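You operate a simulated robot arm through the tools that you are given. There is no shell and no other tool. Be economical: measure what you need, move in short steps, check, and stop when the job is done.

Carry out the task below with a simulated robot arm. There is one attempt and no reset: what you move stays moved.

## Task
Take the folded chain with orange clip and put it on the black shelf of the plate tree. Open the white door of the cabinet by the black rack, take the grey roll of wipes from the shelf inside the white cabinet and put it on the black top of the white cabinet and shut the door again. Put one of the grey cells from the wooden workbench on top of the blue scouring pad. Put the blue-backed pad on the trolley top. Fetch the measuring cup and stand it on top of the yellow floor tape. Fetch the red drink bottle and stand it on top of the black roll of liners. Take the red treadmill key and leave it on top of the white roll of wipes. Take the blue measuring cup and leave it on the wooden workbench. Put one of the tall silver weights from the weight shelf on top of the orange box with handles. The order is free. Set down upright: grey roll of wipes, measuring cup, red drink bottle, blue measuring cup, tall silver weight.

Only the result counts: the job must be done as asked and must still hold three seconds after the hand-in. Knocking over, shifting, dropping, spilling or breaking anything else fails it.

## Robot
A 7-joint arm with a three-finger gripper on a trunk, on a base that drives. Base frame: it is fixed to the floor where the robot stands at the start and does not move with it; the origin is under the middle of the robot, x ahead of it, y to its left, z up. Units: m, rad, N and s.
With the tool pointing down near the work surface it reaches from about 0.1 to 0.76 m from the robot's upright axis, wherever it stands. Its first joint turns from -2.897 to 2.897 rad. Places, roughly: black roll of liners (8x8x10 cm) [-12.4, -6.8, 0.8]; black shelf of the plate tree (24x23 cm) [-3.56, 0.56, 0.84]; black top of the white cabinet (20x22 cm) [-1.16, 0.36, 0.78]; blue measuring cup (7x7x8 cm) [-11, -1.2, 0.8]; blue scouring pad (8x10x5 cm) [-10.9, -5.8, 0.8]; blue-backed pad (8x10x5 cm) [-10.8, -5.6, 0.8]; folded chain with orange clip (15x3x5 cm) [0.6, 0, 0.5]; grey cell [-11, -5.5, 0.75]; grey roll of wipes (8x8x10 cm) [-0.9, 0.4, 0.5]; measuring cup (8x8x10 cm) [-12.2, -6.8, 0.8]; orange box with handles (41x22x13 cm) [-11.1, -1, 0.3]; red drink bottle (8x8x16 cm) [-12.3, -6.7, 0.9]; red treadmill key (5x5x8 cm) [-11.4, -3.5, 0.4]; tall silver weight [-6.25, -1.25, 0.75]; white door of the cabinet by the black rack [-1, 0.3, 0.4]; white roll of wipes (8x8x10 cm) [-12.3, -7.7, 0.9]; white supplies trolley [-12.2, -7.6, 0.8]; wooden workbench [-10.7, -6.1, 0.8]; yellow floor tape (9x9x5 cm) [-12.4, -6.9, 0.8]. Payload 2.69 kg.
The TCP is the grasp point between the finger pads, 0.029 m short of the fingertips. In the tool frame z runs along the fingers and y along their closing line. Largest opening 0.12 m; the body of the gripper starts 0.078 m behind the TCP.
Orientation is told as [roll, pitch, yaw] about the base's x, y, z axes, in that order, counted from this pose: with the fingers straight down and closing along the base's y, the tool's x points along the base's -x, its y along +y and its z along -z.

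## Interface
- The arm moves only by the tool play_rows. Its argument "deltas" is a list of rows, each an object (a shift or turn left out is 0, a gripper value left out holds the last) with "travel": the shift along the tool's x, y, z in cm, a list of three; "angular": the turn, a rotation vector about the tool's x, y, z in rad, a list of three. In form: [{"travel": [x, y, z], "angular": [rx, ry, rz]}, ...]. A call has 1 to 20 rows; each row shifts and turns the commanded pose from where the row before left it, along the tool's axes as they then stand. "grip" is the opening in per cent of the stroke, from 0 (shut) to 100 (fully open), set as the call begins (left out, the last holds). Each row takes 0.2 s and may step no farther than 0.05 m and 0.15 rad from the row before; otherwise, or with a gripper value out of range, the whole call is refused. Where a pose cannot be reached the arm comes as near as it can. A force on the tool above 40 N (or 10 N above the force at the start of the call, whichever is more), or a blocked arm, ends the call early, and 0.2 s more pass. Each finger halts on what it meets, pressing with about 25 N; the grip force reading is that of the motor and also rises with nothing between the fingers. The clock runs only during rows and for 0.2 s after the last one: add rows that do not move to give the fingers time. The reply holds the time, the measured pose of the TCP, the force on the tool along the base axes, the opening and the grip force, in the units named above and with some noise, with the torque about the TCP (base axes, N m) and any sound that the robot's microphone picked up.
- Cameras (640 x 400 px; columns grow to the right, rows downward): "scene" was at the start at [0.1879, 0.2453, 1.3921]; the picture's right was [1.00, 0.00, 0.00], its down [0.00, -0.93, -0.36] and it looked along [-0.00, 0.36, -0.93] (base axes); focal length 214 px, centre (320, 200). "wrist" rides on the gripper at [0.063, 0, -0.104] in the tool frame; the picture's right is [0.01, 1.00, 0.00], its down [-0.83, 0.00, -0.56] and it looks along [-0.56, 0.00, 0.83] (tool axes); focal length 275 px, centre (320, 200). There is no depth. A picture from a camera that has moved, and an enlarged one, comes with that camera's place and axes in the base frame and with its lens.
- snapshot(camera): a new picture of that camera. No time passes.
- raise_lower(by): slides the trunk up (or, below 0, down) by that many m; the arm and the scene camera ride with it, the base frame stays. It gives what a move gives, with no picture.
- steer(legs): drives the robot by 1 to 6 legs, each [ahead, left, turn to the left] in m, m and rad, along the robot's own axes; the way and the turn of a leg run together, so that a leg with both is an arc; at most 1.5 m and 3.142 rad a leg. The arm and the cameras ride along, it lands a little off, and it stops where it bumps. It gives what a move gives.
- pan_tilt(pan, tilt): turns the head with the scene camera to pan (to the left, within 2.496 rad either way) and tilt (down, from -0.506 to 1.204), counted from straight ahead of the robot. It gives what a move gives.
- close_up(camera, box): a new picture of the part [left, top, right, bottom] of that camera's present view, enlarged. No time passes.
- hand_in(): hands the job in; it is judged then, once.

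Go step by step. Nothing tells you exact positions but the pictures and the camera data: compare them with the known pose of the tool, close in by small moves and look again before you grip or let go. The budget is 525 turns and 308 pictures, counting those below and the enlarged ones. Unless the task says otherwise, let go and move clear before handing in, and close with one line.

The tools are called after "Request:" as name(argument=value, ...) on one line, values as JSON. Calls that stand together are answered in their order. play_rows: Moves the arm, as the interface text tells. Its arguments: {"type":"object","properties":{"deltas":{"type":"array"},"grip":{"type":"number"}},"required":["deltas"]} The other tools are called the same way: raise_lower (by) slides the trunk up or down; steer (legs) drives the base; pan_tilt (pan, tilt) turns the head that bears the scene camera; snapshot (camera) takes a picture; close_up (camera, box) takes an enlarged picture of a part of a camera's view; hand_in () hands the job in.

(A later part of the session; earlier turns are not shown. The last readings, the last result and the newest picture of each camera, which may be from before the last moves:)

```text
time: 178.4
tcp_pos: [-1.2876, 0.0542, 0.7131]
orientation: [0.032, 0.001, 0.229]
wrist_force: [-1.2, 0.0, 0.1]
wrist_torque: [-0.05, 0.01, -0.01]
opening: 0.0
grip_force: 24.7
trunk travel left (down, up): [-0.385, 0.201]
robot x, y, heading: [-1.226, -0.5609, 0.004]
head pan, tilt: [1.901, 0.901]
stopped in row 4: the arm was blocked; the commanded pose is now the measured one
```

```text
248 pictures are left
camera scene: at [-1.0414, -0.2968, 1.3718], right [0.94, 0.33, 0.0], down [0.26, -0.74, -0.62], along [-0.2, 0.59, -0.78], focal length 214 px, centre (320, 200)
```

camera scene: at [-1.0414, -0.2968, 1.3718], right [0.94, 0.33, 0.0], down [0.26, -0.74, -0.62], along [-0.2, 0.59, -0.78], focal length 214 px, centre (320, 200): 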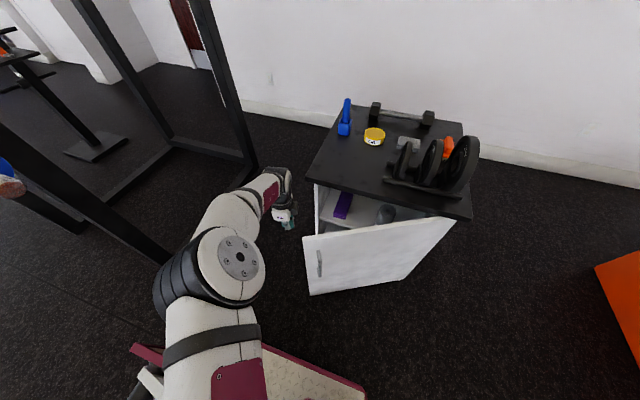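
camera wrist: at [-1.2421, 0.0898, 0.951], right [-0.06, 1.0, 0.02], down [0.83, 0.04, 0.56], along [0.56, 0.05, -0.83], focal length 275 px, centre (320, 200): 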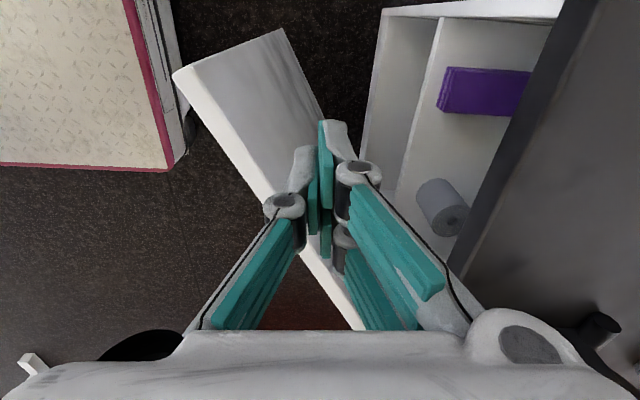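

The mast limits how far forward I can reach. A robot heading of about -0.5 suits this corner better, so I'll lift, turn and reposition.

Request:
play_rows(deltas=[{"travel": [0, 0, -4]}, {"travel": [0, -2, -4]}, {"travel": [0, -4, -4]}, {"travel": [0, -4, -3]}])

Request:
steer(legs=[[0, 0, -0.5], [-0.22, 0.116, 0]])

Request:
pan_tilt(pan=2.1, tilt=0.9)

Request:
snapshot(camera="scene")

```text
refused: row 3 steps farther than a row can; nothing moved
```

```text
time: 181.6
tcp_pos: [-1.1213, 0.2047, 0.7131]
orientation: [0.022, -0.006, -0.264]
wrist_force: [2.8, -7.7, 3.4]
wrist_torque: [0.58, 0.15, -0.03]
opening: 0.0002
grip_force: 25.6
trunk travel left (down, up): [-0.385, 0.201]
robot x, y, heading: [-1.3627, -0.3594, -0.484]
head pan, tilt: [1.901, 0.901]
stopped in leg 2: the force on the tool passed its limit at 58 N (the readings are from after the stop); the commanded pose is now the measured one
```

```text
time: 182.4
tcp_pos: [-1.1215, 0.2044, 0.7136]
orientation: [0.025, -0.004, -0.265]
wrist_force: [3.5, -10.0, 4.3]
wrist_torque: [0.81, 0.26, -0.05]
opening: 0.0
grip_force: 24.8
trunk travel left (down, up): [-0.385, 0.201]
robot x, y, heading: [-1.3615, -0.3582, -0.49]
head pan, tilt: [2.1, 0.901]
```

```text
247 pictures are left
camera scene: at [-1.0874, -0.2167, 1.3719], right [1.0, 0.04, 0.0], down [0.03, -0.78, -0.62], along [-0.02, 0.62, -0.78], focal length 214 px, centre (320, 200)
```

scene: 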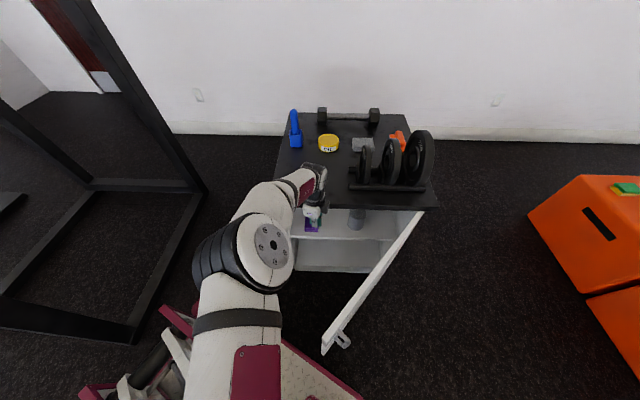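

The steer ran after my rows were refused, and the hand swept the door further open (about 50°); it now rests lightly against the top's edge. I'll ease it off first.

Request:
play_rows(deltas=[{"travel": [0, -2, 0]}, {"travel": [0, -3.5, 0]}, {"travel": [0, -3.5, 0]}, {"travel": [0, -3.5, 0]}])

Request:
close_up(camera="scene", box=[260, 90, 450, 210])

Request:
snapshot(camera="wrist")

```text
time: 183.4
tcp_pos: [-1.1545, 0.0862, 0.7099]
orientation: [0.024, -0.004, -0.267]
wrist_force: [0.1, -0.7, 0.0]
wrist_torque: [0.03, 0.0, 0.0]
opening: 0.0002
grip_force: 25.7
trunk travel left (down, up): [-0.385, 0.201]
robot x, y, heading: [-1.3644, -0.3575, -0.489]
head pan, tilt: [2.1, 0.901]
```

```text
3.33 times, centred on (355, 150) of scene
camera zoom: at [-1.0874, -0.216, 1.3718], right [1.0, 0.04, 0.0], down [0.03, -0.78, -0.62], along [-0.02, 0.62, -0.78], focal length 715 px, centre (203, 367)
```

zoom: 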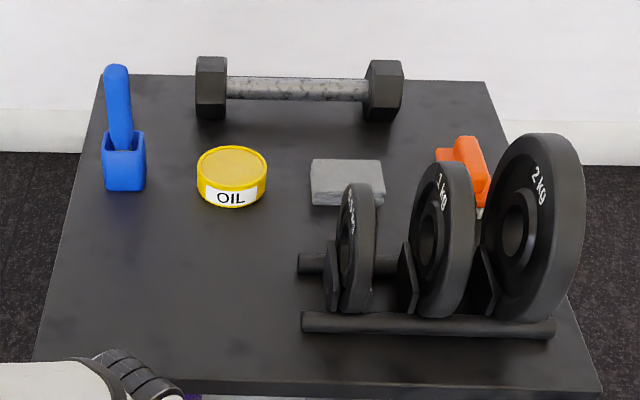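

```text
245 pictures are left
camera wrist: at [-1.2162, 0.1001, 0.8141], right [0.26, 0.97, 0.02], down [0.8, -0.23, 0.56], along [0.55, -0.12, -0.83], focal length 275 px, centre (320, 200)
```

wrist: 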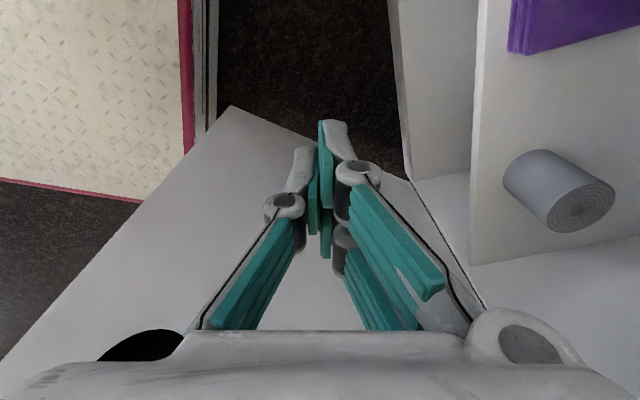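

Nothing on the top moved. Now I'll drive ahead so the hand pushes the door open.

Request:
steer(legs=[[0.2, 0, 0], [0.18, 0, 0]])

Request:
snapshot(camera="scene")

```text
time: 186.1
tcp_pos: [-0.8182, -0.0924, 0.7104]
orientation: [0.023, -0.004, -0.262]
wrist_force: [0.2, -0.2, -0.3]
wrist_torque: [-0.01, 0.04, 0.01]
opening: 0.0
grip_force: 25.2
trunk travel left (down, up): [-0.385, 0.201]
robot x, y, heading: [-1.0216, -0.5393, -0.483]
head pan, tilt: [2.1, 0.901]
```

```text
244 pictures are left
camera scene: at [-0.7493, -0.3945, 1.3719], right [1.0, 0.04, 0.0], down [0.04, -0.78, -0.62], along [-0.03, 0.62, -0.78], focal length 214 px, centre (320, 200)
```

scene: 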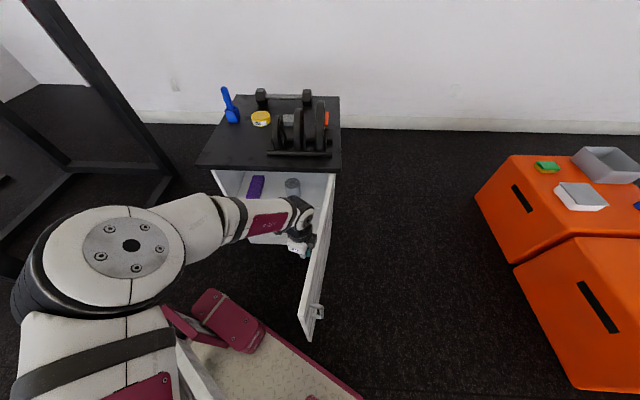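

The door is about 78° open. A bit more push in +x.

Request:
steer(legs=[[0.12, 0.05, 0]])

Request:
snapshot(camera="scene")

```text
time: 187.8
tcp_pos: [-0.6949, -0.1032, 0.7107]
orientation: [0.019, 0.007, -0.254]
wrist_force: [-0.9, -0.2, 0.0]
wrist_torque: [0.0, -0.02, -0.01]
opening: 0.0
grip_force: 24.5
trunk travel left (down, up): [-0.385, 0.201]
robot x, y, heading: [-0.8947, -0.5488, -0.484]
head pan, tilt: [2.1, 0.901]
stopped in leg 1: the force on the tool passed its limit at 41 N (the readings are from after the stop); the commanded pose is now the measured one
```

```text
243 pictures are left
camera scene: at [-0.6175, -0.4068, 1.3718], right [1.0, 0.04, 0.0], down [0.03, -0.78, -0.62], along [-0.03, 0.62, -0.78], focal length 214 px, centre (320, 200)
```

scene: 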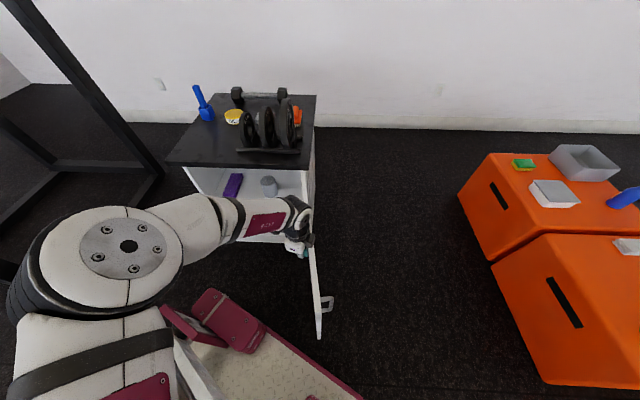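

The door is just past 90°. I'll withdraw the hand upward and go to a stance for the roll.

Request:
play_rows(deltas=[{"travel": [4, 0, 0]}, {"travel": [3, -1, -3]}, {"travel": [0, 0, -4.5]}, {"travel": [0, 0, -4.5]}, {"travel": [0, 0, -4.5]}])

Request:
snapshot(camera="wrist")

```text
time: 189.0
tcp_pos: [-0.7651, -0.0977, 0.8732]
orientation: [0.022, 0.005, -0.253]
wrist_force: [0.0, 0.0, -0.5]
wrist_torque: [0.0, 0.0, 0.0]
opening: 0.0
grip_force: 24.8
trunk travel left (down, up): [-0.385, 0.201]
robot x, y, heading: [-0.8935, -0.5502, -0.484]
head pan, tilt: [2.1, 0.901]
```

```text
242 pictures are left
camera wrist: at [-0.8261, -0.0853, 0.98], right [0.25, 0.97, 0.02], down [0.81, -0.22, 0.55], along [0.54, -0.12, -0.83], focal length 275 px, centre (320, 200)
```

wrist: 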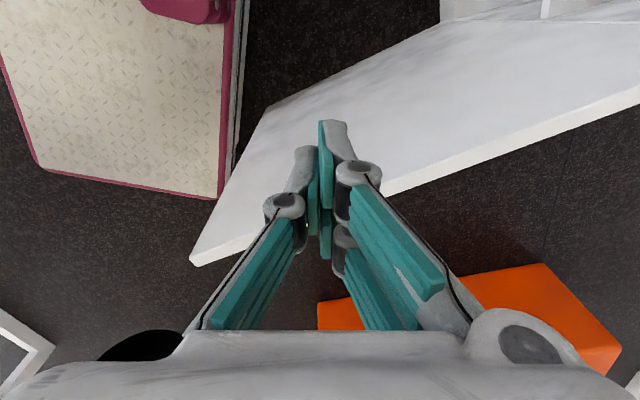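

Request:
steer(legs=[[-0.413, -0.1, 0]])

Request:
play_rows(deltas=[{"angular": [0, 0, 0.1463]}, {"angular": [0, 0, 0.1463]}, {"angular": [0, 0, 0.1463]}, {"angular": [0, 0, 0.1463]}, {"angular": [0, 0, 0.1463]}, {"angular": [0, 0, 0.1463]}, {"angular": [0, 0, 0.1463]}, {"angular": [0, 0, 0.1463]}, {"angular": [0, 0, 0.1463]}], grip=100)

Request:
play_rows(deltas=[{"travel": [4, 0, 0]}, {"travel": [4, 0, 0]}, {"angular": [0, 0.147, 0]}, {"angular": [0, 0.147, 0]}, {"angular": [0, 0.147, 0]}, {"angular": [0, 0.147, 0]}, {"angular": [0, 0.147, 0]}, {"angular": [0, 0.147, 0]}, {"angular": [0, 0.147, 0]}, {"angular": [0, 0.147, 0]}])

Request:
snapshot(camera="wrist")

```text
time: 191.6
tcp_pos: [-1.1754, 0.0049, 0.8745]
orientation: [0.02, 0.007, -0.25]
wrist_force: [0.2, -0.6, -0.5]
wrist_torque: [-0.01, 0.02, 0.04]
opening: 0.0
grip_force: 25.0
trunk travel left (down, up): [-0.385, 0.201]
robot x, y, heading: [-1.2996, -0.4485, -0.482]
head pan, tilt: [2.1, 0.901]
```

```text
time: 193.6
tcp_pos: [-1.1765, 0.0036, 0.8745]
orientation: [0.0, 0.022, -1.568]
wrist_force: [0.6, -0.3, -0.7]
wrist_torque: [0.0, -0.01, 0.03]
opening: 0.1199
grip_force: 0.1
trunk travel left (down, up): [-0.385, 0.201]
robot x, y, heading: [-1.2976, -0.4474, -0.483]
head pan, tilt: [2.1, 0.901]
```

```text
time: 195.8
tcp_pos: [-1.1764, 0.0846, 0.8799]
orientation: [0.0, 1.093, -1.566]
wrist_force: [0.2, 0.5, 0.4]
wrist_torque: [0.0, 0.03, 0.0]
opening: 0.1199
grip_force: 0.1
out of reach, approached as far as the arm can: row 10
trunk travel left (down, up): [-0.385, 0.201]
robot x, y, heading: [-1.2991, -0.4495, -0.476]
head pan, tilt: [2.1, 0.901]
```

```text
241 pictures are left
camera wrist: at [-1.1753, 0.0207, 0.9841], right [1.0, 0.01, 0.0], down [0.01, -0.88, -0.48], along [0.0, 0.48, -0.88], focal length 275 px, centre (320, 200)
```

wrist: 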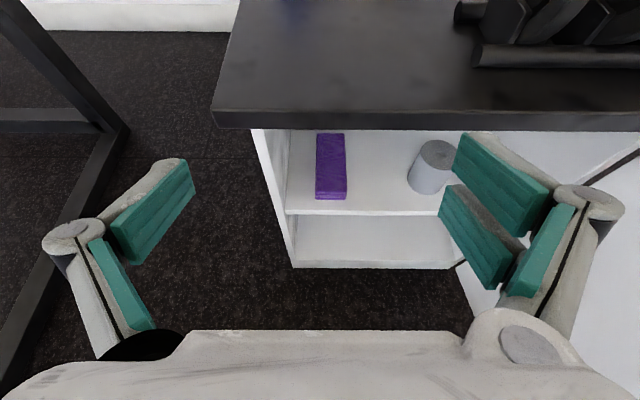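

The roll is at about (-0.931, 0.384), spanning z 0.43–0.53. I'll move sideways and down in front of it.

Request:
play_rows(deltas=[{"travel": [0, 4, 0]}, {"travel": [0, 4, 0]}, {"travel": [0, 4, 0]}])

Request:
raise_lower(by=-0.33)

Request:
play_rows(deltas=[{"travel": [0, 4, 0]}, {"travel": [0, 4, 0]}, {"travel": [0, 4, 0]}])

Request:
snapshot(camera="wrist")

```text
time: 196.6
tcp_pos: [-1.0562, 0.0838, 0.8758]
orientation: [-0.002, 1.091, -1.565]
wrist_force: [-0.6, 0.3, 0.6]
wrist_torque: [-0.02, -0.04, -0.07]
opening: 0.1201
grip_force: 0.1
trunk travel left (down, up): [-0.385, 0.201]
robot x, y, heading: [-1.3033, -0.4468, -0.483]
head pan, tilt: [2.1, 0.901]
```

```text
time: 199.8
tcp_pos: [-1.0557, 0.0847, 0.5464]
orientation: [-0.001, 1.091, -1.568]
wrist_force: [-0.2, -0.3, -0.8]
wrist_torque: [0.0, 0.02, 0.01]
opening: 0.1199
grip_force: 0.0
trunk travel left (down, up): [-0.055, 0.531]
robot x, y, heading: [-1.2989, -0.449, -0.478]
head pan, tilt: [2.1, 0.901]
```

```text
time: 200.7
tcp_pos: [-0.9365, 0.0844, 0.5467]
orientation: [-0.004, 1.092, -1.567]
wrist_force: [0.0, -0.9, 0.2]
wrist_torque: [-0.02, -0.03, 0.01]
opening: 0.1199
grip_force: 0.0
trunk travel left (down, up): [-0.055, 0.531]
robot x, y, heading: [-1.3013, -0.4503, -0.483]
head pan, tilt: [2.1, 0.901]
```

```text
240 pictures are left
camera wrist: at [-0.9365, 0.0214, 0.6509], right [1.0, 0.01, 0.0], down [0.01, -0.88, -0.48], along [0.0, 0.48, -0.88], focal length 275 px, centre (320, 200)
```

wrist: 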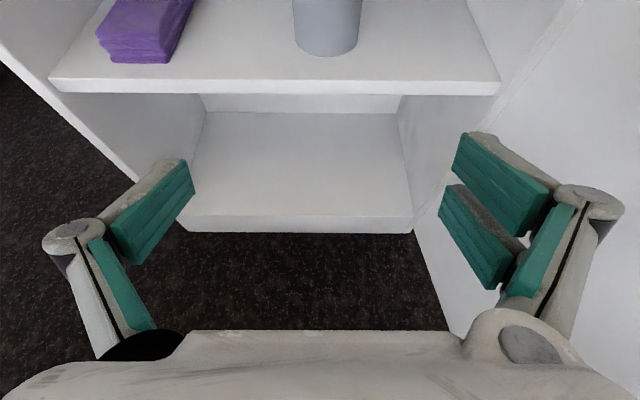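

Lined up. I'll lower slightly, then drive in so the open fingers come just short of the roll.

Request:
play_rows(deltas=[{"travel": [-2.2, 0.7, 1.15]}, {"travel": [-2.2, 0, 1.15]}])

Request:
steer(legs=[[-0.088, 0.168, 0]])

Request:
snapshot(camera="wrist")

Request:
snapshot(camera="scene")

```text
time: 201.2
tcp_pos: [-0.9251, 0.089, 0.5018]
orientation: [-0.005, 1.08, -1.567]
wrist_force: [-0.4, 1.0, 0.2]
wrist_torque: [-0.04, -0.02, -0.01]
opening: 0.12
grip_force: 0.1
out of reach, approached as far as the arm can: row 2
trunk travel left (down, up): [-0.055, 0.531]
robot x, y, heading: [-1.3012, -0.4472, -0.485]
head pan, tilt: [2.1, 0.901]
```

```text
time: 202.8
tcp_pos: [-0.9299, 0.2813, 0.5023]
orientation: [-0.005, 1.081, -1.566]
wrist_force: [0.6, 0.2, -0.3]
wrist_torque: [0.01, 0.0, 0.03]
opening: 0.1203
grip_force: 0.0
trunk travel left (down, up): [-0.055, 0.531]
robot x, y, heading: [-1.3024, -0.2578, -0.48]
head pan, tilt: [2.1, 0.901]
```

```text
239 pictures are left
camera wrist: at [-0.9294, 0.2183, 0.607], right [1.0, 0.01, 0.0], down [0.01, -0.88, -0.47], along [0.0, 0.47, -0.88], focal length 275 px, centre (320, 200)
```

wrist: 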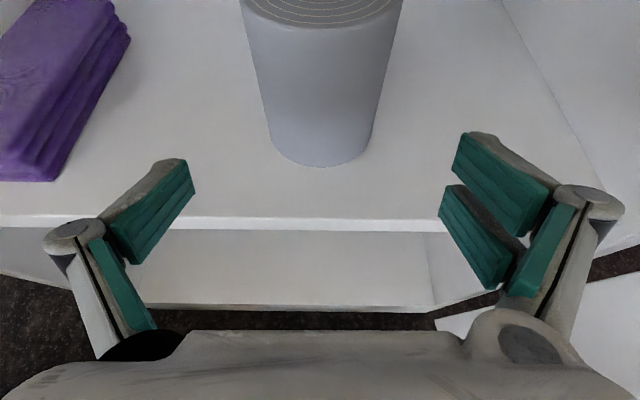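

```text
238 pictures are left
camera scene: at [-0.9533, -0.1521, 1.0418], right [1.0, 0.05, 0.0], down [0.04, -0.78, -0.62], along [-0.03, 0.62, -0.78], focal length 214 px, centre (320, 200)
```

scene: 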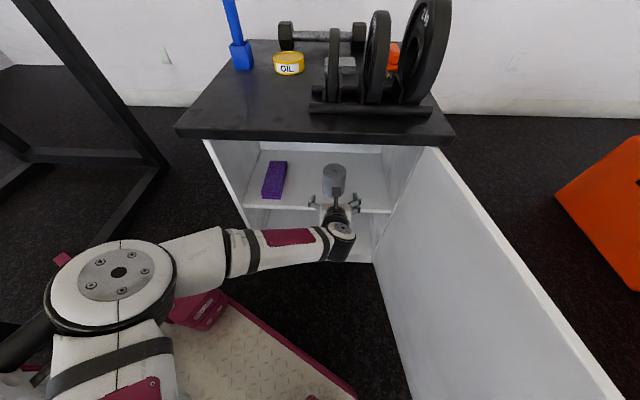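

Centred on the roll. Moving in around it.

Request:
play_rows(deltas=[{"travel": [1.3, 0, 2.9]}, {"travel": [1.3, 0, 2.9]}, {"travel": [1.2, 0, 2.6]}])

Request:
snapshot(camera="wrist")

```text
time: 203.6
tcp_pos: [-0.9327, 0.3731, 0.4949]
orientation: [-0.004, 1.081, -1.562]
wrist_force: [-0.6, -0.1, 0.1]
wrist_torque: [-0.05, 0.03, 0.0]
opening: 0.1197
grip_force: 0.1
trunk travel left (down, up): [-0.055, 0.531]
robot x, y, heading: [-1.3035, -0.258, -0.483]
head pan, tilt: [2.1, 0.901]
```

```text
237 pictures are left
camera wrist: at [-0.933, 0.3102, 0.6002], right [1.0, 0.01, 0.0], down [0.01, -0.88, -0.47], along [0.0, 0.47, -0.88], focal length 275 px, centre (320, 200)
```

wrist: 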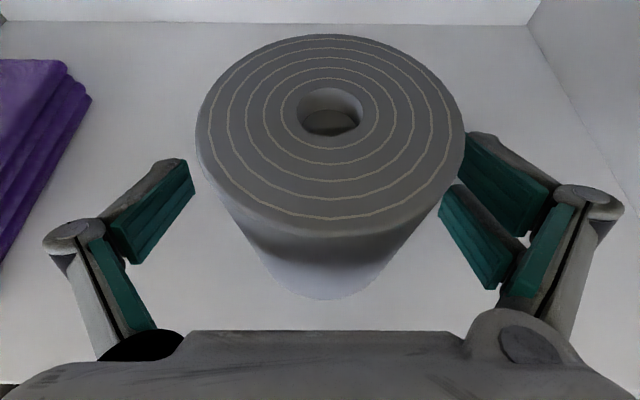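

Enclosed. Closing and lifting slightly.

Request:
play_rows(deltas=[{}, {}, {}], grip=0)

Request:
play_rows(deltas=[{"travel": [1.3, 0, -0.7]}, {"travel": [1.3, 0, -0.7]}])

Request:
snapshot(camera="wrist")

```text
time: 204.4
tcp_pos: [-0.933, 0.3735, 0.4945]
orientation: [-0.005, 1.083, -1.565]
wrist_force: [1.0, 1.5, 3.3]
wrist_torque: [0.06, -0.15, 0.04]
opening: 0.0785
grip_force: 25.1
trunk travel left (down, up): [-0.055, 0.531]
robot x, y, heading: [-1.3008, -0.2589, -0.478]
head pan, tilt: [2.1, 0.901]
```

```text
time: 205.0
tcp_pos: [-0.9332, 0.3718, 0.5261]
orientation: [-0.006, 1.078, -1.566]
wrist_force: [0.2, 0.1, -2.3]
wrist_torque: [0.02, 0.0, 0.02]
opening: 0.0785
grip_force: 25.2
trunk travel left (down, up): [-0.055, 0.531]
robot x, y, heading: [-1.3022, -0.257, -0.476]
head pan, tilt: [2.1, 0.901]
```

```text
236 pictures are left
camera wrist: at [-0.932, 0.3102, 0.6302], right [1.0, 0.01, 0.0], down [0.01, -0.88, -0.47], along [0.0, 0.47, -0.88], focal length 275 px, centre (320, 200)
```

wrist: 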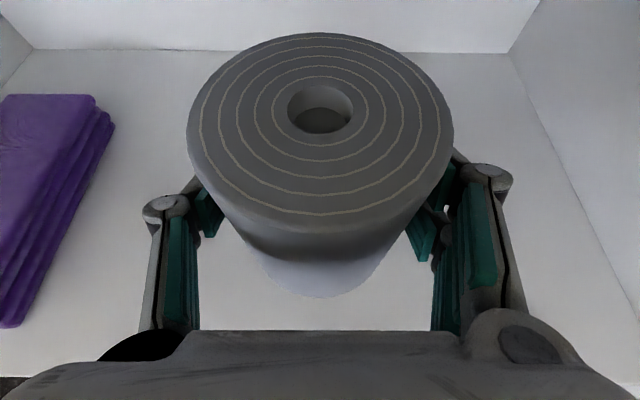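

The roll is held upright and lifted. Backing straight out, then raising.

Request:
steer(legs=[[0.105, -0.2, 0]])

Request:
raise_lower(by=0.38)

Request:
snapshot(camera="wrist")

```text
time: 206.7
tcp_pos: [-0.9323, 0.1446, 0.5257]
orientation: [-0.004, 1.08, -1.566]
wrist_force: [-0.3, -0.2, -2.5]
wrist_torque: [-0.01, 0.01, 0.0]
opening: 0.0784
grip_force: 24.8
trunk travel left (down, up): [-0.055, 0.531]
robot x, y, heading: [-1.307, -0.4822, -0.478]
head pan, tilt: [2.1, 0.901]
```

```text
time: 210.4
tcp_pos: [-0.9328, 0.1461, 0.9057]
orientation: [-0.005, 1.08, -1.566]
wrist_force: [0.3, 0.1, -1.3]
wrist_torque: [0.02, 0.04, 0.0]
opening: 0.0783
grip_force: 25.3
trunk travel left (down, up): [-0.435, 0.151]
robot x, y, heading: [-1.3033, -0.485, -0.478]
head pan, tilt: [2.1, 0.901]
```

```text
235 pictures are left
camera wrist: at [-0.9321, 0.0828, 1.0103], right [1.0, 0.01, 0.0], down [0.01, -0.88, -0.47], along [0.0, 0.47, -0.88], focal length 275 px, centre (320, 200)
```

wrist: 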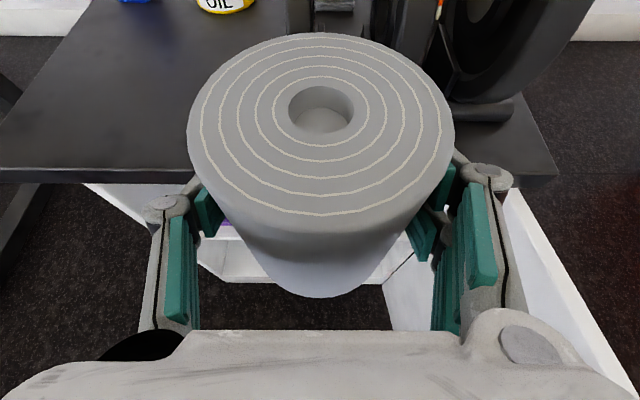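

Request:
play_rows(deltas=[{"travel": [0, -3.7, 0]}, {"travel": [0, -3.7, 0]}, {"travel": [0, -3.7, 0]}])

Request:
steer(legs=[[-0.202, 0.136, 0]])

Request:
snapshot(camera="scene")

Request:
snapshot(camera="wrist")

```text
time: 211.2
tcp_pos: [-1.0431, 0.1459, 0.9048]
orientation: [-0.005, 1.081, -1.567]
wrist_force: [0.1, 0.0, -1.6]
wrist_torque: [0.03, 0.04, 0.1]
opening: 0.0783
grip_force: 25.1
trunk travel left (down, up): [-0.435, 0.151]
robot x, y, heading: [-1.304, -0.4813, -0.479]
head pan, tilt: [2.1, 0.901]
```

```text
time: 213.0
tcp_pos: [-1.1632, 0.3596, 0.9036]
orientation: [-0.005, 1.082, -1.566]
wrist_force: [-0.4, 0.7, -1.9]
wrist_torque: [0.01, 0.01, 0.01]
opening: 0.0785
grip_force: 24.7
trunk travel left (down, up): [-0.435, 0.151]
robot x, y, heading: [-1.4229, -0.2705, -0.479]
head pan, tilt: [2.1, 0.901]
```

```text
234 pictures are left
camera scene: at [-1.1776, -0.1118, 1.4219], right [1.0, 0.05, 0.0], down [0.04, -0.78, -0.62], along [-0.03, 0.62, -0.78], focal length 214 px, centre (320, 200)
```

scene: 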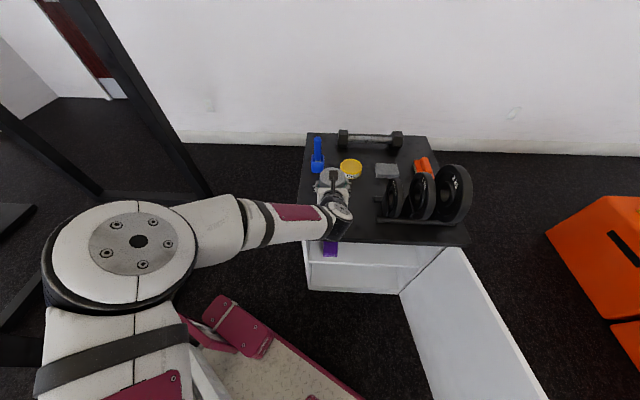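

```text
233 pictures are left
camera wrist: at [-1.1623, 0.2971, 1.0091], right [1.0, 0.01, 0.0], down [0.01, -0.88, -0.47], along [0.0, 0.47, -0.88], focal length 275 px, centre (320, 200)
```

wrist: 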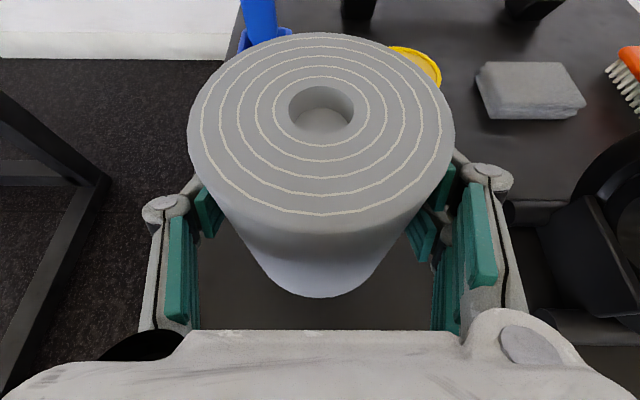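

The spot is clear around the roll. Lowering it slowly.

Request:
play_rows(deltas=[{"travel": [-1.76, 0, 0.94]}, {"travel": [-1.76, 0, 0.94]}, {"travel": [-1.06, 0, 0.56]}, {}])

Request:
play_rows(deltas=[{"travel": [-0.44, 0, 0.235]}, {"travel": [-0.44, 0, 0.235]}, {}])

Request:
play_rows(deltas=[{"travel": [-0.35, 0, 0.19]}, {}])

```text
time: 214.0
tcp_pos: [-1.1606, 0.3592, 0.8533]
orientation: [-0.01, 1.071, -1.564]
wrist_force: [-0.1, -0.3, -2.0]
wrist_torque: [-0.02, -0.01, 0.01]
opening: 0.0784
grip_force: 24.5
trunk travel left (down, up): [-0.435, 0.151]
robot x, y, heading: [-1.4181, -0.2734, -0.472]
head pan, tilt: [2.1, 0.901]
```

```text
time: 214.8
tcp_pos: [-1.1594, 0.3641, 0.8497]
orientation: [-0.01, 1.07, -1.567]
wrist_force: [0.2, -0.2, -1.7]
wrist_torque: [0.05, 0.0, 0.0]
opening: 0.0783
grip_force: 25.2
out of reach, approached as far as the arm can: row 1, 2
trunk travel left (down, up): [-0.435, 0.151]
robot x, y, heading: [-1.4208, -0.2736, -0.48]
head pan, tilt: [2.1, 0.901]
```

```text
time: 215.4
tcp_pos: [-1.1576, 0.3657, 0.8481]
orientation: [-0.009, 1.069, -1.565]
wrist_force: [0.3, 0.7, -1.0]
wrist_torque: [-0.01, -0.05, -0.01]
opening: 0.0786
grip_force: 25.2
trunk travel left (down, up): [-0.435, 0.151]
robot x, y, heading: [-1.4212, -0.2678, -0.477]
head pan, tilt: [2.1, 0.901]
```

The arm is at a limit here; the trunk can do the rest.

Request:
raise_lower(by=-0.01)

Request:
snapshot(camera="scene")

```text
time: 215.9
tcp_pos: [-1.1518, 0.3624, 0.8381]
orientation: [-0.009, 1.07, -1.564]
wrist_force: [0.0, 0.3, -1.0]
wrist_torque: [0.0, 0.02, 0.01]
opening: 0.0782
grip_force: 25.3
trunk travel left (down, up): [-0.425, 0.161]
robot x, y, heading: [-1.4209, -0.2737, -0.478]
head pan, tilt: [2.1, 0.901]
```

```text
232 pictures are left
camera scene: at [-1.1712, -0.1152, 1.4118], right [1.0, 0.05, 0.0], down [0.04, -0.78, -0.62], along [-0.03, 0.62, -0.78], focal length 214 px, centre (320, 200)
```

scene: 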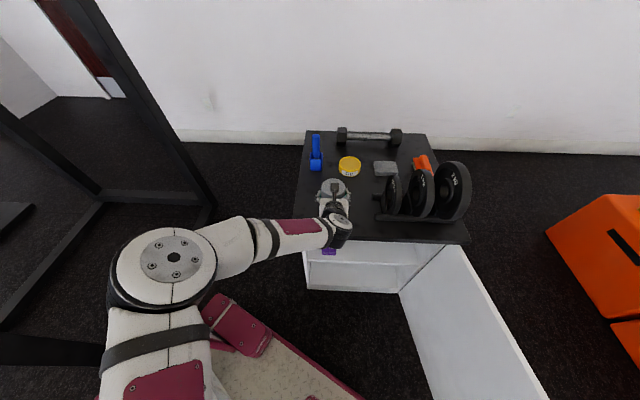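

Request:
raise_lower(by=-0.006)

Request:
raise_lower(by=-0.005)

Request:
close_up(camera="scene", box=[290, 150, 400, 219])

```text
time: 216.5
tcp_pos: [-1.1497, 0.363, 0.835]
orientation: [-0.008, 1.073, -1.565]
wrist_force: [0.1, -2.4, 14.4]
wrist_torque: [0.39, -0.33, 0.02]
opening: 0.0785
grip_force: 25.2
trunk travel left (down, up): [-0.419, 0.167]
robot x, y, heading: [-1.4191, -0.2751, -0.48]
head pan, tilt: [2.1, 0.901]
```

```text
time: 217.0
tcp_pos: [-1.151, 0.363, 0.8291]
orientation: [-0.009, 1.072, -1.565]
wrist_force: [1.0, 3.7, 20.8]
wrist_torque: [0.08, -0.3, 0.03]
opening: 0.0787
grip_force: 25.1
trunk travel left (down, up): [-0.414, 0.172]
robot x, y, heading: [-1.4192, -0.2723, -0.478]
head pan, tilt: [2.1, 0.901]
```

```text
5.80 times, centred on (345, 184) of scene
camera zoom: at [-1.1648, -0.119, 1.401], right [1.0, 0.05, 0.0], down [0.04, -0.78, -0.62], along [-0.03, 0.62, -0.78], focal length 1243 px, centre (175, 290)
```

zoom: 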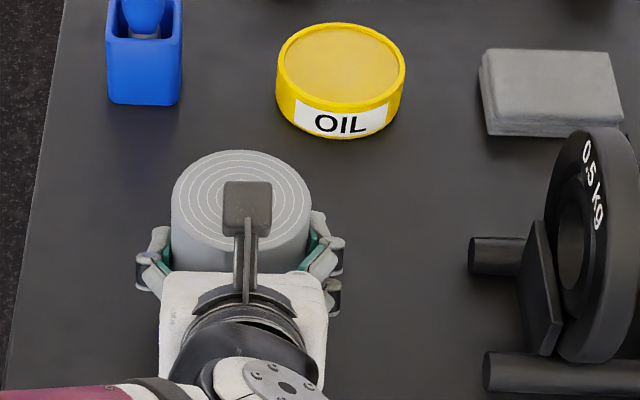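

Contact made. Releasing and withdrawing.

Request:
play_rows(deltas=[{}, {}, {}], grip=100)

Request:
play_rows(deltas=[{"travel": [0, 0, -3]}, {"travel": [0, 0, -4]}, {"travel": [0, 0, -4]}, {"travel": [0, 0, -4]}])

Request:
snapshot(camera="wrist")

```text
time: 217.8
tcp_pos: [-1.1513, 0.3619, 0.8269]
orientation: [-0.009, 1.069, -1.564]
wrist_force: [0.6, 0.9, 0.6]
wrist_torque: [-0.01, -0.05, 0.02]
opening: 0.12
grip_force: 0.0
trunk travel left (down, up): [-0.414, 0.172]
robot x, y, heading: [-1.4198, -0.2729, -0.481]
head pan, tilt: [2.1, 0.901]
```

```text
time: 218.8
tcp_pos: [-1.1506, 0.2295, 0.8984]
orientation: [-0.008, 1.07, -1.563]
wrist_force: [-0.1, 0.9, -0.5]
wrist_torque: [-0.02, 0.02, 0.0]
opening: 0.1199
grip_force: 0.0
trunk travel left (down, up): [-0.414, 0.172]
robot x, y, heading: [-1.4227, -0.2693, -0.482]
head pan, tilt: [2.1, 0.901]
```

```text
230 pictures are left
camera wrist: at [-1.1493, 0.1685, 1.0042], right [1.0, 0.02, 0.0], down [0.02, -0.89, -0.46], along [-0.01, 0.46, -0.89], focal length 275 px, centre (320, 200)
```

wrist: 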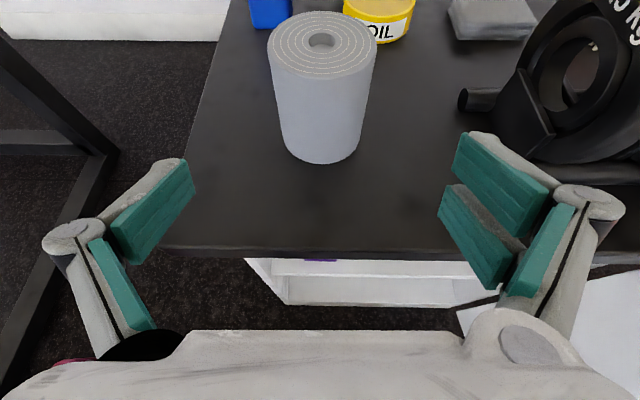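

The roll stands well on the top. Now to close the door: I'll back away, point the tool down, and bring the fist to the door's outer side.

Request:
steer(legs=[[0.46, -0.19, 0]])

Request:
play_rows(deltas=[{"angular": [0, -0.1335, 0]}, {"angular": [0, -0.1335, 0]}, {"angular": [0, -0.1335, 0]}, {"angular": [0, -0.1335, 0]}, {"angular": [0, -0.1335, 0]}, {"angular": [0, -0.1335, 0]}, {"angular": [0, -0.1335, 0]}, {"angular": [0, -0.1335, 0]}], grip=0)

Request:
snapshot(camera="scene")

```text
time: 221.8
tcp_pos: [-0.8199, -0.1584, 0.8979]
orientation: [-0.009, 1.067, -1.564]
wrist_force: [0.5, 0.6, -1.0]
wrist_torque: [0.0, -0.01, 0.01]
opening: 0.1202
grip_force: 0.0
trunk travel left (down, up): [-0.414, 0.172]
robot x, y, heading: [-1.0897, -0.6581, -0.478]
head pan, tilt: [2.1, 0.901]
```

```text
time: 223.6
tcp_pos: [-0.82, -0.1588, 0.8993]
orientation: [-0.004, -0.002, -1.558]
wrist_force: [1.0, -0.5, -0.5]
wrist_torque: [0.0, 0.0, 0.03]
opening: 0.0
grip_force: 24.6
trunk travel left (down, up): [-0.414, 0.172]
robot x, y, heading: [-1.0931, -0.658, -0.479]
head pan, tilt: [2.1, 0.901]
```

```text
229 pictures are left
camera scene: at [-0.8338, -0.5072, 1.4009], right [1.0, 0.05, 0.0], down [0.04, -0.78, -0.62], along [-0.03, 0.62, -0.78], focal length 214 px, centre (320, 200)
```

scene: 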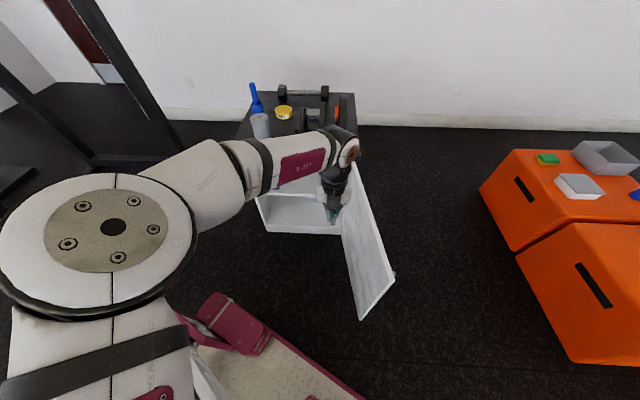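

The door stands at about 100°. Moving over it to its outer side, then down.

Request:
steer(legs=[[0.215, 0.138, 0]])

Request:
snapshot(camera="wrist")

```text
time: 225.5
tcp_pos: [-0.5648, -0.1337, 0.8985]
orientation: [-0.005, 0.0, -1.558]
wrist_force: [-0.7, 0.5, -0.3]
wrist_torque: [-0.01, 0.02, -0.01]
opening: 0.0
grip_force: 24.7
trunk travel left (down, up): [-0.414, 0.172]
robot x, y, heading: [-0.8391, -0.6337, -0.48]
head pan, tilt: [2.1, 0.901]
```

```text
228 pictures are left
camera wrist: at [-0.5656, -0.0704, 1.0033], right [1.0, 0.02, 0.0], down [0.02, -0.83, 0.56], along [0.01, -0.56, -0.83], focal length 275 px, centre (320, 200)
```

wrist: 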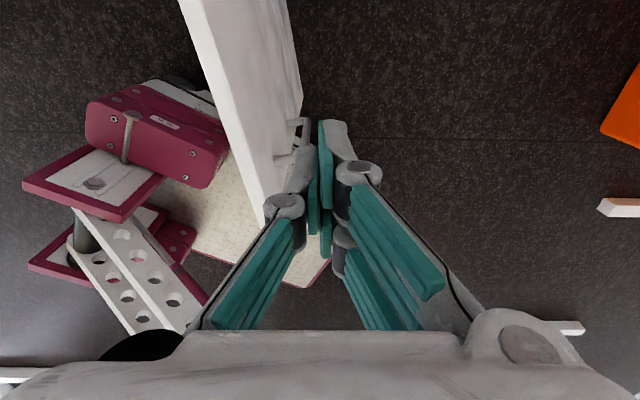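

Request:
play_rows(deltas=[{"travel": [0, 0, 4.5]}, {"travel": [0, 0, 4.5]}, {"travel": [0, 0, 4.5]}, {"travel": [0, 0, 4.5]}, {"travel": [0, 0, 2]}])

Request:
snapshot(camera="wrist")

```text
time: 226.7
tcp_pos: [-0.5648, -0.1334, 0.6984]
orientation: [-0.003, 0.001, -1.557]
wrist_force: [0.5, 0.6, -0.3]
wrist_torque: [0.0, -0.03, 0.0]
opening: 0.0002
grip_force: 25.4
trunk travel left (down, up): [-0.414, 0.172]
robot x, y, heading: [-0.8346, -0.6369, -0.48]
head pan, tilt: [2.1, 0.901]
```

```text
227 pictures are left
camera wrist: at [-0.5657, -0.0711, 0.803], right [1.0, 0.02, 0.0], down [0.02, -0.83, 0.56], along [0.01, -0.56, -0.83], focal length 275 px, centre (320, 200)
```

wrist: 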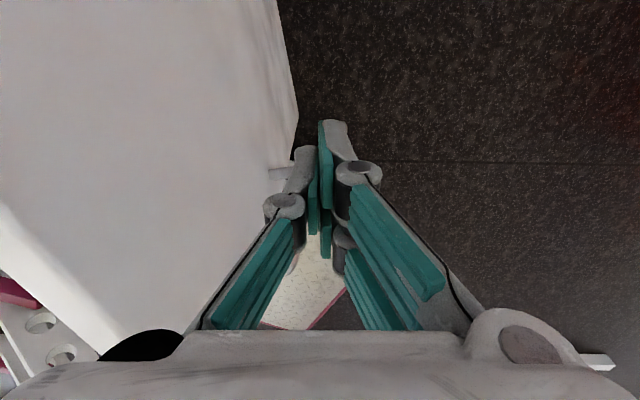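

Request:
steer(legs=[[-0.2, -0.124, 0], [-0.17, 0, 0], [-0.1526, 0.033, 0]])

Request:
snapshot(camera="scene")

```text
time: 230.5
tcp_pos: [-1.063, 0.027, 0.6988]
orientation: [-0.006, 0.0, -1.566]
wrist_force: [-0.5, 0.1, -1.0]
wrist_torque: [0.01, -0.03, 0.0]
opening: 0.0
grip_force: 24.9
trunk travel left (down, up): [-0.414, 0.172]
robot x, y, heading: [-1.3365, -0.475, -0.488]
head pan, tilt: [2.1, 0.901]
```

```text
226 pictures are left
camera scene: at [-1.0809, -0.3213, 1.4008], right [1.0, 0.04, 0.0], down [0.03, -0.78, -0.62], along [-0.03, 0.62, -0.78], focal length 214 px, centre (320, 200)
```

scene: 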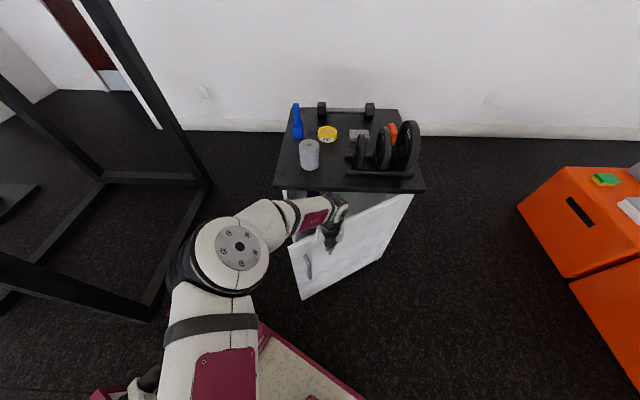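

The door is nearly shut, at about 30°. I'll tilt the fist forward and push it home.

Request:
play_rows(deltas=[{"travel": [-4, 0, 0]}, {"angular": [0, 0.147, 0]}, {"angular": [0, 0.147, 0]}, {"angular": [0, 0.147, 0]}, {"angular": [0, 0.147, 0]}, {"angular": [0, 0.147, 0]}, {"angular": [0, 0.147, 0]}, {"angular": [0, 0.147, 0]}])

Request:
steer(legs=[[-0.082, 0.155, 0]])

Request:
snapshot(camera="scene")

```text
time: 232.3
tcp_pos: [-1.0354, 0.0057, 0.7234]
orientation: [-0.038, 0.893, -1.571]
wrist_force: [-0.5, -0.2, 0.8]
wrist_torque: [-0.02, -0.03, -0.01]
opening: 0.0
grip_force: 25.4
out of reach, approached as far as the arm can: row 7, 8
trunk travel left (down, up): [-0.414, 0.172]
robot x, y, heading: [-1.336, -0.4739, -0.488]
head pan, tilt: [2.1, 0.901]
```

```text
time: 233.8
tcp_pos: [-1.0326, 0.1817, 0.7242]
orientation: [-0.039, 0.892, -1.571]
wrist_force: [-0.2, -0.5, 0.1]
wrist_torque: [0.0, 0.02, 0.0]
opening: 0.0
grip_force: 25.1
trunk travel left (down, up): [-0.414, 0.172]
robot x, y, heading: [-1.3363, -0.297, -0.488]
head pan, tilt: [2.1, 0.901]
```

```text
225 pictures are left
camera scene: at [-1.0797, -0.145, 1.4008], right [1.0, 0.04, 0.0], down [0.03, -0.78, -0.62], along [-0.02, 0.62, -0.78], focal length 214 px, centre (320, 200)
```

scene: 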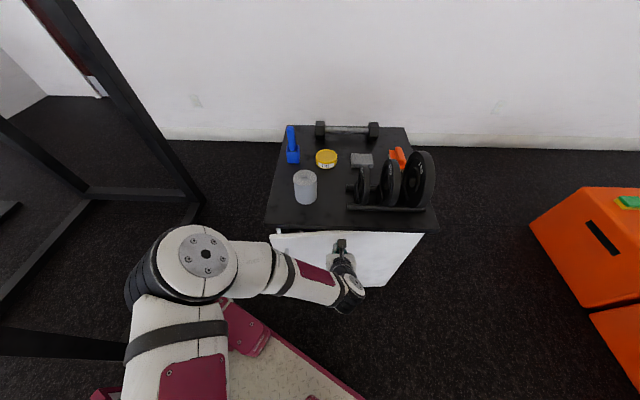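

Request:
raise_lower(by=-0.08)

Request:
steer(legs=[[-0.019, 0.035, 0]])

Request:
steer(legs=[[-0.019, 0.035, 0]])

Request:
close_up(camera="scene", box=[240, 160, 460, 300])

```text
time: 234.9
tcp_pos: [-1.0183, 0.1749, 0.6472]
orientation: [-0.046, 0.882, -1.573]
wrist_force: [-0.4, 0.4, 0.0]
wrist_torque: [0.03, 0.01, -0.01]
opening: 0.0
grip_force: 25.5
trunk travel left (down, up): [-0.334, 0.252]
robot x, y, heading: [-1.3381, -0.2989, -0.493]
head pan, tilt: [2.1, 0.901]
```

```text
time: 235.8
tcp_pos: [-1.0182, 0.2158, 0.6459]
orientation: [-0.046, 0.884, -1.573]
wrist_force: [-0.8, 0.3, -0.7]
wrist_torque: [0.01, -0.02, -0.02]
opening: 0.0
grip_force: 25.4
trunk travel left (down, up): [-0.334, 0.252]
robot x, y, heading: [-1.3407, -0.2531, -0.49]
head pan, tilt: [2.1, 0.901]
```

```text
time: 236.6
tcp_pos: [-1.0169, 0.2277, 0.6427]
orientation: [-0.04, 0.873, -1.568]
wrist_force: [0.7, -1.9, 0.1]
wrist_torque: [0.05, -0.01, -0.04]
opening: 0.0001
grip_force: 25.1
trunk travel left (down, up): [-0.334, 0.252]
robot x, y, heading: [-1.3392, -0.2374, -0.49]
head pan, tilt: [2.1, 0.901]
stopped in leg 1: the force on the tool passed its limit at 92 N (the readings are from after the stop); the commanded pose is now the measured one
```

```text
2.86 times, centred on (350, 230) of scene
camera zoom: at [-1.0407, -0.1081, 1.3211], right [1.0, 0.04, 0.0], down [0.03, -0.78, -0.62], along [-0.02, 0.62, -0.78], focal length 613 px, centre (234, 114)
```

zoom: 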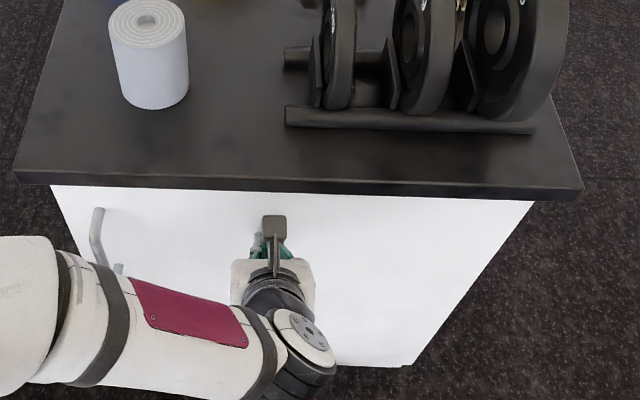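

The door is shut. I'll back off, put the arm in a travel pose, and head west toward the weight shelf.

Request:
steer(legs=[[0.3, -0.55, 0]])

Request:
raise_lower(by=0.2)

Request:
play_rows(deltas=[{"angular": [0, -0.145, 0]}, {"angular": [0, -0.145, 0]}, {"angular": [0, -0.145, 0]}, {"angular": [0, -0.145, 0]}, {"angular": [0, -0.145, 0]}, {"angular": [0, -0.145, 0]}], grip=80)

Request:
snapshot(camera="scene")

```text
time: 240.2
tcp_pos: [-1.0151, -0.4056, 0.642]
orientation: [-0.04, 0.871, -1.58]
wrist_force: [-0.3, 0.1, 0.5]
wrist_torque: [0.02, 0.03, -0.04]
opening: 0.0
grip_force: 25.0
trunk travel left (down, up): [-0.334, 0.252]
robot x, y, heading: [-1.3447, -0.866, -0.501]
head pan, tilt: [2.1, 0.901]
```

```text
time: 242.3
tcp_pos: [-1.0633, -0.3926, 0.8411]
orientation: [-0.044, 0.867, -1.495]
wrist_force: [0.4, 0.4, 0.4]
wrist_torque: [0.02, -0.02, 0.01]
opening: 0.0
grip_force: 25.2
trunk travel left (down, up): [-0.534, 0.052]
robot x, y, heading: [-1.3435, -0.8655, -0.493]
head pan, tilt: [2.1, 0.901]
```

```text
time: 243.7
tcp_pos: [-1.0314, -0.3937, 0.851]
orientation: [-0.024, 0.014, -1.519]
wrist_force: [0.4, -0.4, 0.1]
wrist_torque: [0.04, 0.04, -0.02]
opening: 0.096
grip_force: 0.1
trunk travel left (down, up): [-0.534, 0.052]
robot x, y, heading: [-1.3453, -0.8676, -0.496]
head pan, tilt: [2.1, 0.901]
```

```text
223 pictures are left
camera scene: at [-1.1745, -0.6683, 1.5216], right [1.0, 0.03, 0.0], down [0.02, -0.78, -0.62], along [-0.02, 0.62, -0.78], focal length 214 px, centre (320, 200)
```

scene: 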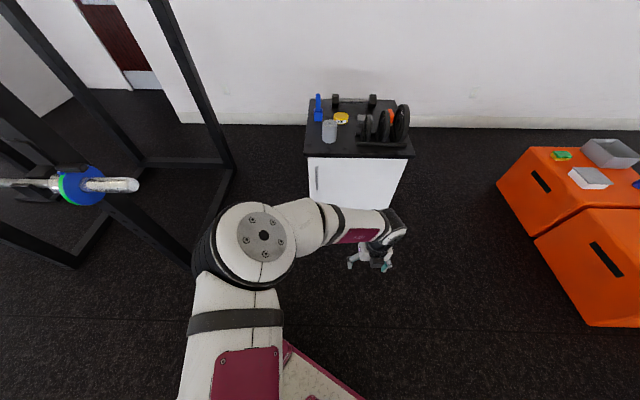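

Request:
play_rows(deltas=[{"travel": [-0.9, -4, 0]}, {"travel": [-0.9, -4, 0]}, {"travel": [-0.9, -4, 0]}, {"travel": [-0.9, -4, 0]}, {"travel": [-0.9, -4, 0]}])

Request:
steer(legs=[[0, -0.3, 0], [0, 0, -1.3], [0, 0, -1.3], [1.2, 0, 0], [1.3, 0, 0]])

Request:
pan_tilt(pan=0, tilt=0.4)

Request:
snapshot(camera="scene")

```text
time: 244.9
tcp_pos: [-1.2129, -0.4553, 0.8452]
orientation: [-0.025, 0.003, -1.55]
wrist_force: [0.3, 0.0, -0.1]
wrist_torque: [-0.03, 0.06, 0.0]
opening: 0.0962
grip_force: 0.1
trunk travel left (down, up): [-0.534, 0.052]
robot x, y, heading: [-1.3412, -0.8651, -0.501]
head pan, tilt: [2.1, 0.901]
```

```text
time: 265.1
tcp_pos: [-3.8639, -1.7299, 0.8483]
orientation: [-0.026, 0.002, 2.158]
wrist_force: [-0.6, 0.7, -0.9]
wrist_torque: [-0.01, 0.02, 0.02]
opening: 0.096
grip_force: 0.1
trunk travel left (down, up): [-0.534, 0.052]
robot x, y, heading: [-3.9784, -1.3112, -3.075]
head pan, tilt: [2.1, 0.901]
```

```text
time: 267.1
tcp_pos: [-3.8657, -1.7298, 0.8475]
orientation: [-0.027, 0.002, 2.157]
wrist_force: [0.0, 0.4, 0.0]
wrist_torque: [0.01, 0.01, 0.0]
opening: 0.096
grip_force: 0.1
trunk travel left (down, up): [-0.534, 0.052]
robot x, y, heading: [-3.9763, -1.312, -3.079]
head pan, tilt: [0.0, 0.4]
```

```text
222 pictures are left
camera scene: at [-4.1464, -1.5149, 1.5647], right [-0.06, 1.0, 0.0], down [0.39, 0.03, -0.92], along [-0.92, -0.06, -0.39], focal length 214 px, centre (320, 200)
```

scene: 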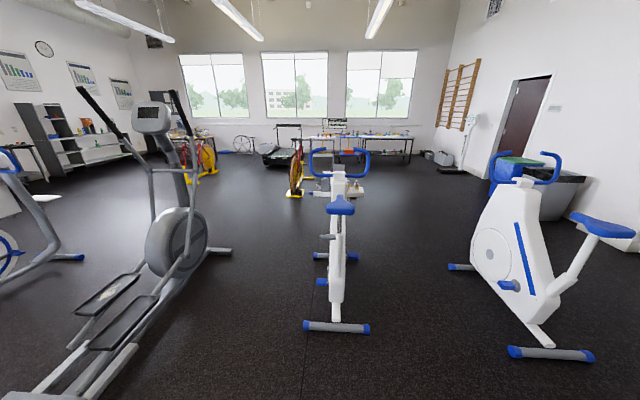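

Two bikes ahead with a gap between; the silver weights seem to be just behind the near bike. I'll tuck the arm in and drive through the gap.

Request:
play_rows(deltas=[{"travel": [-1.7, -4, -2]}, {"travel": [-1.7, -4, -2]}, {"travel": [-1.7, -4, -2]}, {"travel": [-1.7, -4, -2]}, {"travel": [-1.7, -4, -2]}, {"travel": [-1.7, -4, -2]}])

Request:
steer(legs=[[0, -0.57, -0.06], [1.0, 0, 0]])

Request:
pan_tilt(pan=0.6, tilt=0.5)

Request:
snapshot(camera="scene")

```text
time: 268.5
tcp_pos: [-3.7262, -1.5145, 0.9729]
orientation: [-0.026, 0.002, 2.155]
wrist_force: [-0.4, -0.6, 0.1]
wrist_torque: [0.06, -0.04, -0.01]
opening: 0.096
grip_force: 0.1
trunk travel left (down, up): [-0.534, 0.052]
robot x, y, heading: [-3.9766, -1.3102, -3.078]
head pan, tilt: [0.0, 0.4]
```

```text
time: 276.7
tcp_pos: [-4.7823, -0.9546, 0.9738]
orientation: [-0.026, 0.001, 2.083]
wrist_force: [0.4, 0.8, 0.3]
wrist_torque: [0.0, -0.03, -0.02]
opening: 0.0959
grip_force: 0.0
trunk travel left (down, up): [-0.534, 0.052]
robot x, y, heading: [-5.0136, -0.739, 3.125]
head pan, tilt: [0.0, 0.4]
```

```text
time: 277.7
tcp_pos: [-4.7814, -0.9554, 0.9733]
orientation: [-0.027, 0.001, 2.083]
wrist_force: [-0.3, 0.1, -0.6]
wrist_torque: [-0.01, 0.03, -0.01]
opening: 0.0961
grip_force: 0.1
trunk travel left (down, up): [-0.534, 0.052]
robot x, y, heading: [-5.0166, -0.7375, 3.132]
head pan, tilt: [0.6, 0.499]
```

```text
221 pictures are left
camera scene: at [-5.1849, -0.9774, 1.5556], right [-0.56, 0.83, 0.0], down [0.4, 0.27, -0.88], along [-0.73, -0.49, -0.48], focal length 214 px, centre (320, 200)
```

scene: 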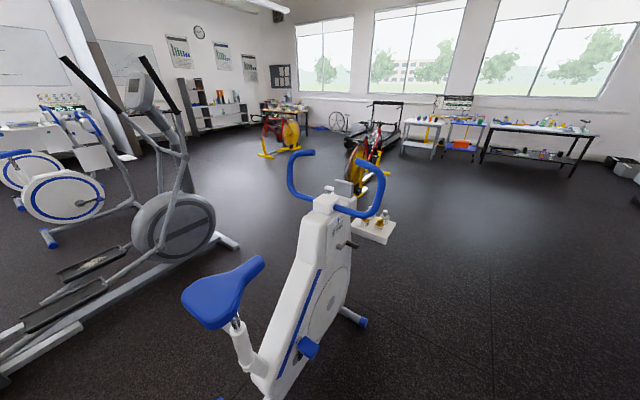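

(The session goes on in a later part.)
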